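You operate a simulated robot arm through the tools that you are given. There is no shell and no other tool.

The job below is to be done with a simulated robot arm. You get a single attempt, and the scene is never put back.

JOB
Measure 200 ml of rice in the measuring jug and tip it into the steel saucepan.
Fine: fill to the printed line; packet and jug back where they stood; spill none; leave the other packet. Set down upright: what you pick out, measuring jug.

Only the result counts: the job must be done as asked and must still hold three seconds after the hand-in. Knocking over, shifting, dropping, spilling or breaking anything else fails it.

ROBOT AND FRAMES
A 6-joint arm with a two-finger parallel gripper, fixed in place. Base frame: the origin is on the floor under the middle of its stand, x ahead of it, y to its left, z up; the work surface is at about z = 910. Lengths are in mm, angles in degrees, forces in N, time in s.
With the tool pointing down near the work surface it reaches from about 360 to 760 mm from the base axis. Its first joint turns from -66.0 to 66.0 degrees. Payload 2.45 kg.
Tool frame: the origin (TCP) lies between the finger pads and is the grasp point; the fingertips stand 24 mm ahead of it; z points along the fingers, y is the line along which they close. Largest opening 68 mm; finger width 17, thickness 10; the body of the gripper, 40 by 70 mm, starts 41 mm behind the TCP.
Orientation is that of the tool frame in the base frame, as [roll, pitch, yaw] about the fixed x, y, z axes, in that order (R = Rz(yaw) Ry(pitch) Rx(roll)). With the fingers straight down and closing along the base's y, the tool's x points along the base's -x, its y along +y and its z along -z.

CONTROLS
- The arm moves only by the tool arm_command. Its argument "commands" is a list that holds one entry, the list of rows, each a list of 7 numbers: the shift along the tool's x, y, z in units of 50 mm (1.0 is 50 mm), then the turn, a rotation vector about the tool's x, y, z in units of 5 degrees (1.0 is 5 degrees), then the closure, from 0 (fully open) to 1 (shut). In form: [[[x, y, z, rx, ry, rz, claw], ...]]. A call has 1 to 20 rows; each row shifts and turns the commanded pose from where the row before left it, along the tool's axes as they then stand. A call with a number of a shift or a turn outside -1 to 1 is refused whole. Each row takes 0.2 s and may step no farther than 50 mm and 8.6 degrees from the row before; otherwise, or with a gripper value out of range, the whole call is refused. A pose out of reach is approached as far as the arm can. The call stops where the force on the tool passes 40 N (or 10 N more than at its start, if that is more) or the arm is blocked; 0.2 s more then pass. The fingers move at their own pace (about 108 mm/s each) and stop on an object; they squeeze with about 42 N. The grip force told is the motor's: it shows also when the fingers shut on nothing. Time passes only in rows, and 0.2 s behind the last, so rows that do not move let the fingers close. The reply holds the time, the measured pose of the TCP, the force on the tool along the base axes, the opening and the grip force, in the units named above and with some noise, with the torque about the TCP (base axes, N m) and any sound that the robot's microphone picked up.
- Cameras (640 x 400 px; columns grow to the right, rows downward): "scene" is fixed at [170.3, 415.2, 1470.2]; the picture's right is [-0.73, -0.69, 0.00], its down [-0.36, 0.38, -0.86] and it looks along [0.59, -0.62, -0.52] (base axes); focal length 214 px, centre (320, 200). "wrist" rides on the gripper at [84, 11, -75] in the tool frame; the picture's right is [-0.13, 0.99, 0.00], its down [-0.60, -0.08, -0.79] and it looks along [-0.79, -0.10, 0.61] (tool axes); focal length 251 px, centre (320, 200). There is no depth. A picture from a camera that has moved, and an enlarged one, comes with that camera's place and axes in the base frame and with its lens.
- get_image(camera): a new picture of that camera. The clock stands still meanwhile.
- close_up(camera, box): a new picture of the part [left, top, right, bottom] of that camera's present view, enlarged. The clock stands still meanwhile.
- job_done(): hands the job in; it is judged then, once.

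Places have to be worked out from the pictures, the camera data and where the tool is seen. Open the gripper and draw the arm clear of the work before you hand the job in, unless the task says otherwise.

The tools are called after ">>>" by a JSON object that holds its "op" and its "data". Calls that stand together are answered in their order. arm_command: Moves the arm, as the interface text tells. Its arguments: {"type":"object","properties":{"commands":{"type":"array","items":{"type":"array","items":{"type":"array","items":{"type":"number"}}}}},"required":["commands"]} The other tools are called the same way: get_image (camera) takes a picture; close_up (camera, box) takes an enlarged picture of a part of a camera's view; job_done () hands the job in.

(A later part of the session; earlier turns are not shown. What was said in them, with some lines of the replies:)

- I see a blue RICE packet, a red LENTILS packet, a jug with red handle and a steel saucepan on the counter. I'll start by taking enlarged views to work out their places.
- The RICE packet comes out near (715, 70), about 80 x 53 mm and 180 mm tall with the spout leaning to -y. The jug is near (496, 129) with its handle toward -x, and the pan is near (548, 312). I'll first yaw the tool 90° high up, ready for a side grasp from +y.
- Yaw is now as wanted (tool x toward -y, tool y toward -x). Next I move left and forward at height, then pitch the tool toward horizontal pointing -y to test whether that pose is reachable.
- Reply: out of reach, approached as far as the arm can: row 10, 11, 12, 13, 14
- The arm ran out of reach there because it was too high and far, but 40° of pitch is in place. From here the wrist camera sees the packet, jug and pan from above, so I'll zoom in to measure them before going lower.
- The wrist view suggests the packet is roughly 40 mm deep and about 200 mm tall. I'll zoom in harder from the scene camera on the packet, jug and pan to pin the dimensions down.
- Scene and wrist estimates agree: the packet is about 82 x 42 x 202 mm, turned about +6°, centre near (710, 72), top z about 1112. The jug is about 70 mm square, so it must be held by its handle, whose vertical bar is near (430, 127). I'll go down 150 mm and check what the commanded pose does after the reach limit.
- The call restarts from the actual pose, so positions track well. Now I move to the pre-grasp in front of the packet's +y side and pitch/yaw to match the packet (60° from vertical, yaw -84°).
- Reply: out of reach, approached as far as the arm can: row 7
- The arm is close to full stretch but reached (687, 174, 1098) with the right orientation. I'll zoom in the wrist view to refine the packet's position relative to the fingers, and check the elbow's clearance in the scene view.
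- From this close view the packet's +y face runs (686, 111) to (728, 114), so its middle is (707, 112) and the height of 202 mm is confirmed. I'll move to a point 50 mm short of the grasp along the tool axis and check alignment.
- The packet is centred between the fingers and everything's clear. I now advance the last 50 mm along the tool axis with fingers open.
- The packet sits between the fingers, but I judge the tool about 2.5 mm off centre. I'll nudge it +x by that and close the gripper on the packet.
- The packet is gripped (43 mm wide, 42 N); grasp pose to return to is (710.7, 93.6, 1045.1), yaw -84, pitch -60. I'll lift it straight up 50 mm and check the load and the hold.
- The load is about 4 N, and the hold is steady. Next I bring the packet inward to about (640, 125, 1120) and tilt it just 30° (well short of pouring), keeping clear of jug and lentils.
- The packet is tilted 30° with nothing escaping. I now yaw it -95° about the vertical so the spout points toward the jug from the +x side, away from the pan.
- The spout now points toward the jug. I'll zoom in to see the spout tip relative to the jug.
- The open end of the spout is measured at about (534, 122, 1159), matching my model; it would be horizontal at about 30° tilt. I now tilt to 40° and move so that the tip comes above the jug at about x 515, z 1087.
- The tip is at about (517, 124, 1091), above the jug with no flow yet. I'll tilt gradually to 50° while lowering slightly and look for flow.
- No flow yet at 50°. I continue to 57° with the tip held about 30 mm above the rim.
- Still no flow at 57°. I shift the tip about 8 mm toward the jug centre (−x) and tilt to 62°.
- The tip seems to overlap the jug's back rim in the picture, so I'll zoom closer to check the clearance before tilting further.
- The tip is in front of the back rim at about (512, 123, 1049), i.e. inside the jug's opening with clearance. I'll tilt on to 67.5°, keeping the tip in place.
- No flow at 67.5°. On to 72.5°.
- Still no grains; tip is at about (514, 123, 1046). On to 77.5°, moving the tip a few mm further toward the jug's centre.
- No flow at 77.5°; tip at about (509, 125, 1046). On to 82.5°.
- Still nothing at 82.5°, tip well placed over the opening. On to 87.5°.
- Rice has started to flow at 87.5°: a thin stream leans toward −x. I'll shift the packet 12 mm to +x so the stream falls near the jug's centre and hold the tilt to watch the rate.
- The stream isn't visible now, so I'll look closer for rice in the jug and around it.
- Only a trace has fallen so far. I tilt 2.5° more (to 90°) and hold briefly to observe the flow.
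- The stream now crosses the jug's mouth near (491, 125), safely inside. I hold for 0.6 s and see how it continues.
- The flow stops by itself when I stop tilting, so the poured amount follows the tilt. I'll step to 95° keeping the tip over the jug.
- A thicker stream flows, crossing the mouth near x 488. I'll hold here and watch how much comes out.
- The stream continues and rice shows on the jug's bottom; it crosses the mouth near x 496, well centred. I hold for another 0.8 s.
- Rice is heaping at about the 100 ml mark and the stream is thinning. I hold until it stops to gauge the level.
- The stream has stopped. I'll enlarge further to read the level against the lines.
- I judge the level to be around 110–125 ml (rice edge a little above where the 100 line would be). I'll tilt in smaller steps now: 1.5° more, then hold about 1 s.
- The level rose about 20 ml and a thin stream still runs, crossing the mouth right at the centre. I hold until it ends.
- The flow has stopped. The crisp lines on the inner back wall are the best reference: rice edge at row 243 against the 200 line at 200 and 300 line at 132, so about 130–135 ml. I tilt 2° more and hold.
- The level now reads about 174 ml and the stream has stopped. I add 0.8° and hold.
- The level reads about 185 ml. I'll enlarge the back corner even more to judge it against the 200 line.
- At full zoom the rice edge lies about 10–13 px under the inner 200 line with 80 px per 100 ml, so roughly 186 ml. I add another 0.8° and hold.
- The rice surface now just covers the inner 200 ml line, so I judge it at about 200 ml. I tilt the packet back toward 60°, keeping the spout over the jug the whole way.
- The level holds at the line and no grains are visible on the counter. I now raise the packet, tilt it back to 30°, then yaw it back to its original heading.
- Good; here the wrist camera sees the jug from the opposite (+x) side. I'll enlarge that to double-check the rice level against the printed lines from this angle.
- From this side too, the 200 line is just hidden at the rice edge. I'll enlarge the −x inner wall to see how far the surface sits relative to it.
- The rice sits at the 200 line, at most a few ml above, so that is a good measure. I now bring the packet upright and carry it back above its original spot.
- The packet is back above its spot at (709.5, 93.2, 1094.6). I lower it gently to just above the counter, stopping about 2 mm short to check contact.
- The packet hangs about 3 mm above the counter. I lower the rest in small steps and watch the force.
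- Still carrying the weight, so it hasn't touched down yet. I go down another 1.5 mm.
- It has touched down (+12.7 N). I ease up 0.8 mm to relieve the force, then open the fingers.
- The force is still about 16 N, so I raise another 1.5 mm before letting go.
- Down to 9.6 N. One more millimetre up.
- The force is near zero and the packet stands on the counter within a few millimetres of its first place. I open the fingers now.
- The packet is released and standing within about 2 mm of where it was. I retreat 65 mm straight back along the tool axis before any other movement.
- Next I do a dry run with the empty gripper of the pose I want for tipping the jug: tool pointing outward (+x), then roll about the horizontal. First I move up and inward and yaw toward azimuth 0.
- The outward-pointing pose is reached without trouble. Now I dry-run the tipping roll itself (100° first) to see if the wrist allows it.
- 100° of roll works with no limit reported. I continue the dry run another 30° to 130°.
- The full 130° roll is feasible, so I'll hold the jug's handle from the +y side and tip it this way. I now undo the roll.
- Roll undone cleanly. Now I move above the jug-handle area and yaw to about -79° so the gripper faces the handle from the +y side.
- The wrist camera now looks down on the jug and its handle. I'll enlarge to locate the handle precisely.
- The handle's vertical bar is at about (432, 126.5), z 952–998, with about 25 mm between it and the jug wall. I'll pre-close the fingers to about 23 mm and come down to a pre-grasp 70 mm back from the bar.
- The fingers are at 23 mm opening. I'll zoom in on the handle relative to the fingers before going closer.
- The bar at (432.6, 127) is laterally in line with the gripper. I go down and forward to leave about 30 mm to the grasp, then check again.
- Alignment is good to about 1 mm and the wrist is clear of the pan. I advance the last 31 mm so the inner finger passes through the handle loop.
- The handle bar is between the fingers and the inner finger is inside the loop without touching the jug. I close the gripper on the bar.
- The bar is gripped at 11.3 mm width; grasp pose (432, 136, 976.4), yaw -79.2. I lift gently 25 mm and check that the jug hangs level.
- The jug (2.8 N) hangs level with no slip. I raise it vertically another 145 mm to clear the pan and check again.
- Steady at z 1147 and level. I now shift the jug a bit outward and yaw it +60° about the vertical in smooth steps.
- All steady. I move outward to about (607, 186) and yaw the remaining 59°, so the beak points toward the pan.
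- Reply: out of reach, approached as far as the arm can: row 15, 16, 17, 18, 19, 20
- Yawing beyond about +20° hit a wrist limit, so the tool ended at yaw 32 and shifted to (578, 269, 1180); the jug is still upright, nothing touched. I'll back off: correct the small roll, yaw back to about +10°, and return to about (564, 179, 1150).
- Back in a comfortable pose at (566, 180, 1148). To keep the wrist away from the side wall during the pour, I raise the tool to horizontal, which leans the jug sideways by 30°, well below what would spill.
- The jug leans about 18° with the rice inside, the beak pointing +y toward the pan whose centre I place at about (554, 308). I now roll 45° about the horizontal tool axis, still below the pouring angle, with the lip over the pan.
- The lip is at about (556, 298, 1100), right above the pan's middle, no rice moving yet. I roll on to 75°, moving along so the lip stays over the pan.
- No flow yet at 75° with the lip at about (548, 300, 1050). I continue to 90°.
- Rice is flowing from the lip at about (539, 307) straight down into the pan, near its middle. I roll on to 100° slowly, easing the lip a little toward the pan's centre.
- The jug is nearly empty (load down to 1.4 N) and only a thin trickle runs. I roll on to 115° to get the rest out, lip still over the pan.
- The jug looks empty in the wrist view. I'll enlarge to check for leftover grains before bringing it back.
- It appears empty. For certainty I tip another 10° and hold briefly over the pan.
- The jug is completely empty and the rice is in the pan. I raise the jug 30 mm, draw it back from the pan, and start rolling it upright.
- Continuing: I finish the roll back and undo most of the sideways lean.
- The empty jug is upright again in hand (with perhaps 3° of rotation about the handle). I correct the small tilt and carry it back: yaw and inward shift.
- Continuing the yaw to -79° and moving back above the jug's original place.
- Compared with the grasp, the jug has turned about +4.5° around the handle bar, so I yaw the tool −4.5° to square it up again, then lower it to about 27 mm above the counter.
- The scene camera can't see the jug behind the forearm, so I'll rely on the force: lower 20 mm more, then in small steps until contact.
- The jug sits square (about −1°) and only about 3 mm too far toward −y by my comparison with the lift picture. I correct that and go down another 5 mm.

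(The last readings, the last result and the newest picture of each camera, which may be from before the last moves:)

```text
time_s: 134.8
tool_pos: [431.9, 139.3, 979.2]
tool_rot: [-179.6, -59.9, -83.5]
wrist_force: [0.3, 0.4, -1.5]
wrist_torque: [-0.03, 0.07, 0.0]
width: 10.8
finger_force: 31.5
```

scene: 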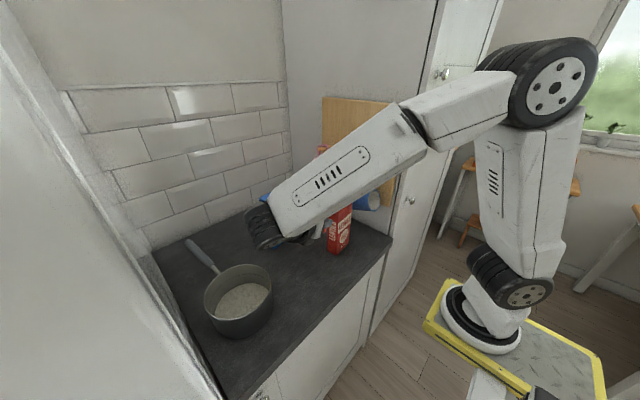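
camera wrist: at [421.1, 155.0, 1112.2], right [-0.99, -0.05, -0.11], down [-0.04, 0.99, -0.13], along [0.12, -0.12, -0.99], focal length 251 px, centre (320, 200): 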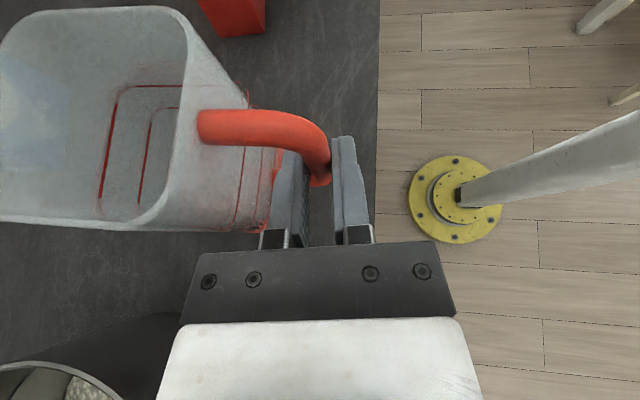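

Not yet in contact at z 979. Down in 1 mm steps.

>>> {"op": "arm_command", "data": {"commands": [[[-0.0173, 0, 0.01, 0, 0, 0, 1], [-0.0173, 0, 0.01, 0, 0, 0, 1], [0, 0, 0, 0, 0, 0, 1]]]}}

```text
time_s: 135.6
tool_pos: [433.4, 138.0, 976.8]
tool_rot: [-179.7, -59.9, -83.7]
wrist_force: [-0.4, 0.1, -0.6]
wrist_torque: [0.02, 0.11, 0.0]
width: 11.1
finger_force: 32.0
```

>>> {"op": "arm_command", "data": {"commands": [[[-0.0087, 0, 0.005, 0, 0, 0, 1], [0, 0, 0, 0, 0, 0, 1]]]}}

```text
time_s: 136.2
tool_pos: [432.9, 138.0, 977.4]
tool_rot: [-179.6, -60.0, -83.7]
wrist_force: [-0.6, 0.6, 3.0]
wrist_torque: [-0.22, -0.01, -0.02]
width: 10.8
finger_force: 31.8
```

The jug has touched down (+3 N). I now open the fingers only to about 22 mm, so the inner finger stays clear of the jug wall.

>>> {"op": "arm_command", "data": {"commands": [[[0, 0, 0, 0, 0, 0, 0.75], [0, 0, 0, 0, 0, 0, 0.67], [0, 0, 0, 0, 0, 0, 0.67]]]}}

>>> {"op": "close_up", "data": {"camera": "wrist", "box": [0, 0, 430, 260]}}

```text
time_s: 137.0
tool_pos: [432.4, 137.7, 976.5]
tool_rot: [-179.7, -59.9, -83.6]
wrist_force: [0.0, 0.8, 0.2]
wrist_torque: [0.02, -0.01, -0.01]
width: 22.4
finger_force: 0.1
```

```text
1.49 times, centred on (215, 130) of wrist
camera zoom: at [420.3, 159.4, 1086.8], right [-0.99, -0.05, -0.11], down [-0.04, 0.99, -0.13], along [0.12, -0.12, -0.99], focal length 374 px, centre (476, 304)
```

zoom: 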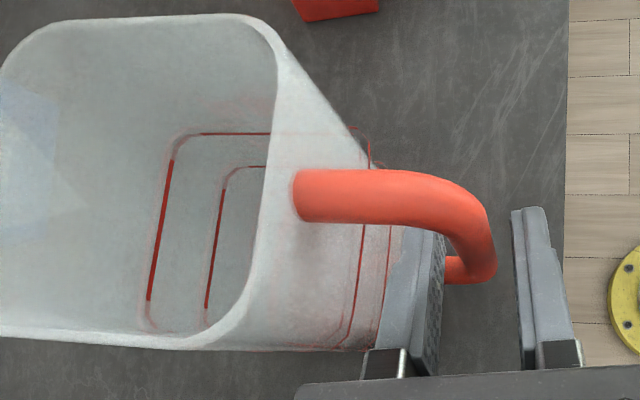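

The jug is released and stands; the bar is centred between the fingers. I retreat straight back along the tool axis out of the loop.

>>> {"op": "arm_command", "data": {"commands": [[[0, 0, -0.2, 0, 0, 0, 0.67], [0, 0, -0.3, 0, 0, 0, 0.67], [0, 0, -0.35, 0, 0, 0, 0.67], [0, 0, -0.35, 0, 0, 0, 0.67], [0, 0, 0, 0, 0, 0, 0.67]]]}}

>>> {"op": "get_image", "data": {"camera": "wrist"}}

```text
time_s: 138.2
tool_pos: [427.0, 191.4, 1005.7]
tool_rot: [-179.6, -59.9, -83.4]
wrist_force: [0.0, 0.1, 0.7]
wrist_torque: [-0.02, -0.03, -0.01]
width: 22.7
finger_force: 0.1
```

```text
taken
camera wrist: at [414.5, 212.4, 1116.4], right [-0.99, -0.05, -0.11], down [-0.04, 0.99, -0.13], along [0.12, -0.12, -0.99], focal length 251 px, centre (320, 200)
```

wrist: 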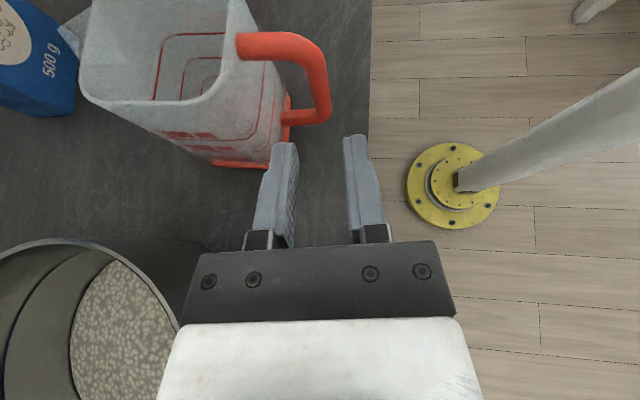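

Fingers are out of the loop. I raise the gripper 160 mm and open it, then check the whole scene.

>>> {"op": "arm_command", "data": {"commands": [[[0.52, 0, -0.3, 0, 0, 0, 0.67], [0.693, 0, -0.4, 0, 0, 0, 0.67], [0.693, 0, -0.4, 0, 0, 0, 0.5], [0.693, 0, -0.4, 0, 0, 0, 0], [0.52, 0, -0.3, 0, 0, 0, 0]]]}}

>>> {"op": "get_image", "data": {"camera": "scene"}}

>>> {"op": "get_image", "data": {"camera": "wrist"}}

```text
time_s: 139.4
tool_pos: [427.7, 189.2, 1189.3]
tool_rot: [-179.7, -60.0, -83.5]
wrist_force: [-0.2, 0.4, 0.5]
wrist_torque: [0.0, -0.01, 0.0]
width: 67.8
finger_force: 0.0
```

```text
taken
```

scene: 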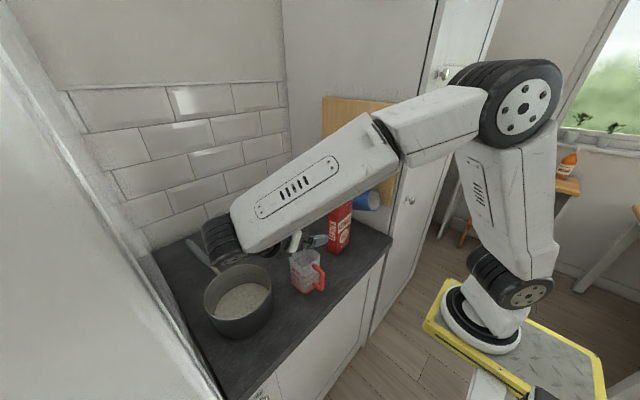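

```text
taken
camera wrist: at [414.7, 210.1, 1299.1], right [-0.99, -0.05, -0.11], down [-0.04, 0.99, -0.13], along [0.12, -0.12, -0.99], focal length 251 px, centre (320, 200)
```

wrist: 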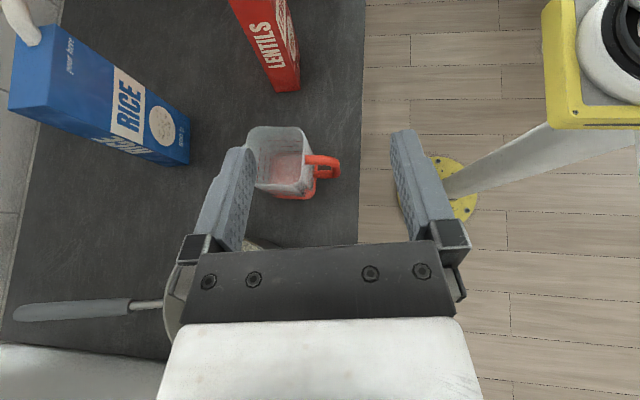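

Jug, packet and pan all look right from here. I now turn the tool down, raise it and draw the arm clear toward its start position.

>>> {"op": "arm_command", "data": {"commands": [[[0, 0, 0, 0, -1, 0, 0], [0, 0, 0, 0, -1, 0, 0], [0, 0, 0, 0, -1, 0, 0], [0, 0, 0, 0, -1, 0, 0], [0, 0, 0, 0, -1, 0, 0], [0, 0, 0, 0, -1, 0, 0], [0, 0, 0, 0, -1, 0, 0], [0, 0, 0, 0, -1, 0, 0], [0, 0, 0, 0, -1, 0, 0], [0, 0, 0, 0, -1, 0, 0], [0, 0, 0, 0, -1, 0, 0], [0, 0, 0, 0, -1, 0, 0], [0, 0, -0.8, 0, 0, 0, 0], [0, 0, -0.8, 0, 0, 0, 0], [0, 0, -0.8, 0, 0, 0, 0], [0.8, 0.01, 0, 0, 0, 0, 0], [0.8, 0.01, 0, 0, 0, 0, 0], [0.8, 0.01, 0, 0, 0, 0, 0], [0.8, 0.01, 0, 0, 0, 0, 0], [0.8, 0.01, 0, 0, 0, 0, 0]]]}}

>>> {"op": "get_image", "data": {"camera": "scene"}}

>>> {"op": "close_up", "data": {"camera": "scene", "box": [170, 170, 400, 345]}}

```text
time_s: 143.6
tool_pos: [447.6, -9.7, 1304.8]
tool_rot: [-179.8, 0.1, -83.3]
wrist_force: [-0.2, -0.5, -0.3]
wrist_torque: [0.02, -0.01, -0.01]
width: 68.0
finger_force: 0.0
```

```text
taken
```

scene: 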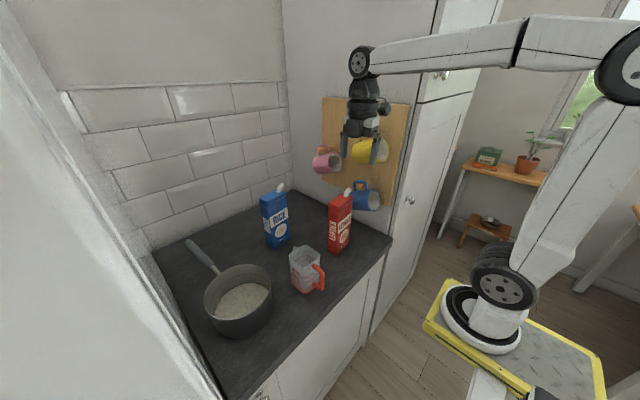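

```text
2.29 times, centred on (285, 258) of scene
camera zoom: at [170.3, 415.2, 1470.2], right [-0.73, -0.69, 0.0], down [-0.36, 0.38, -0.86], along [0.59, -0.62, -0.52], focal length 490 px, centre (400, 69)
```

zoom: 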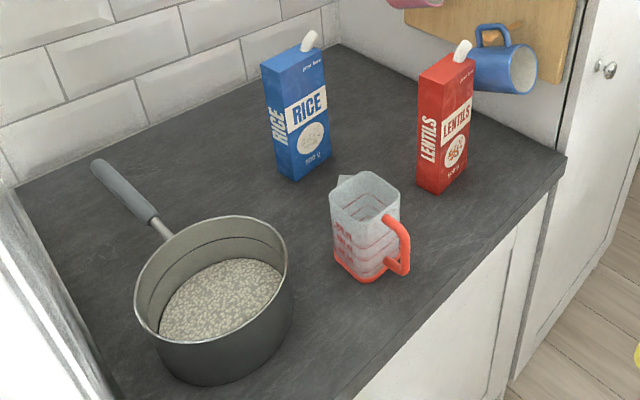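

Everything stands upright and the arm is clear. I'll repeat the same enlarged views as at the start to compare packet and jug positions and look for spilled grains.

>>> {"op": "close_up", "data": {"camera": "scene", "box": [250, 180, 310, 255]}}

>>> {"op": "close_up", "data": {"camera": "scene", "box": [280, 235, 340, 300]}}

>>> {"op": "close_up", "data": {"camera": "scene", "box": [180, 235, 290, 345]}}

```text
5.33 times, centred on (280, 218) of scene
camera zoom: at [170.3, 415.2, 1470.2], right [-0.73, -0.69, 0.0], down [-0.36, 0.38, -0.86], along [0.59, -0.62, -0.52], focal length 1144 px, centre (533, 107)
```

zoom: 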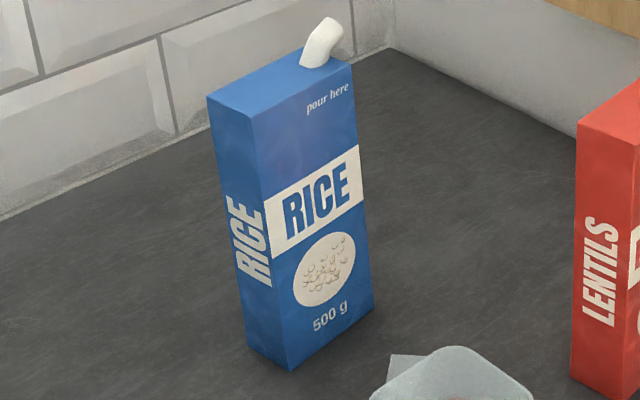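

```text
6.15 times, centred on (310, 268) of scene
camera zoom: at [170.3, 415.2, 1470.2], right [-0.73, -0.69, 0.0], down [-0.36, 0.38, -0.86], along [0.59, -0.62, -0.52], focal length 1320 px, centre (382, -215)
```

zoom: 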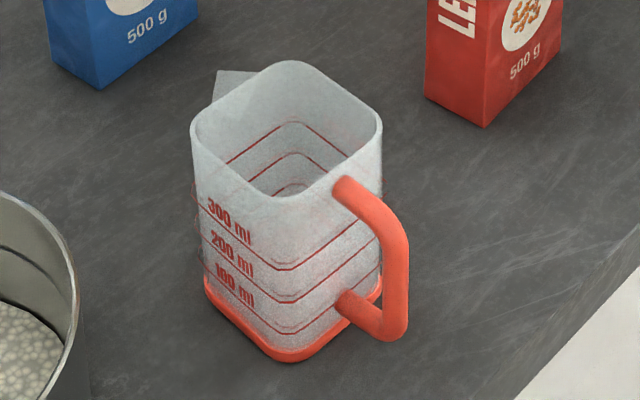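

```text
3.64 times, centred on (235, 290) of scene
camera zoom: at [170.3, 415.2, 1470.2], right [-0.73, -0.69, 0.0], down [-0.36, 0.38, -0.86], along [0.59, -0.62, -0.52], focal length 780 px, centre (629, -127)
```

zoom: 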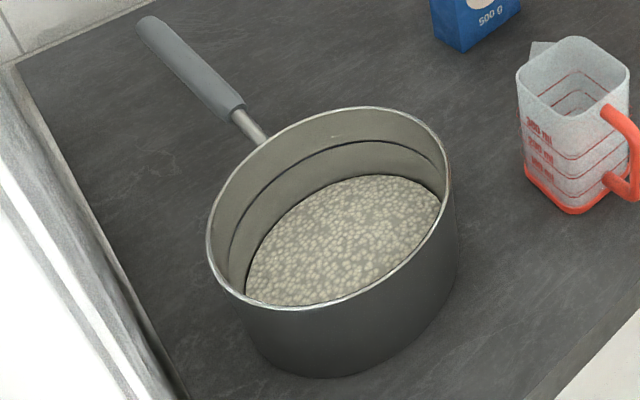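

Packet and jug are within about 3 mm of where they first stood, both upright. The pan and lentils haven't moved, the rice is in the pan, and no grains show on the counter. The gripper is open and the arm is clear, so I hand the job in.

>>> {"op": "job_done", "data": {}}

```text
The job is handed in.
```

I measured about 200 ml of rice in the jug, tipped all of it into the saucepan, and handed the job in; I haven't seen a verdict on it.

- **Measure:** the rice surface just covered the printed 200 ml line. From the pictures I'd put it at 200 to 208 ml.
- **Tipping:** the jug was empty afterwards. I saw no grains on the counter.
- **Packet and jug:** both stand upright, within about 3 mm of where they were at the start.
- **Everything else:** the lentils packet and the saucepan had not moved. The gripper is open and the arm is drawn clear.

While I carried the full jug, the wrist hit a turning limit and the arm drifted about 90 mm off its path. The jug stayed upright and touched nothing, and I brought it back before pouring.
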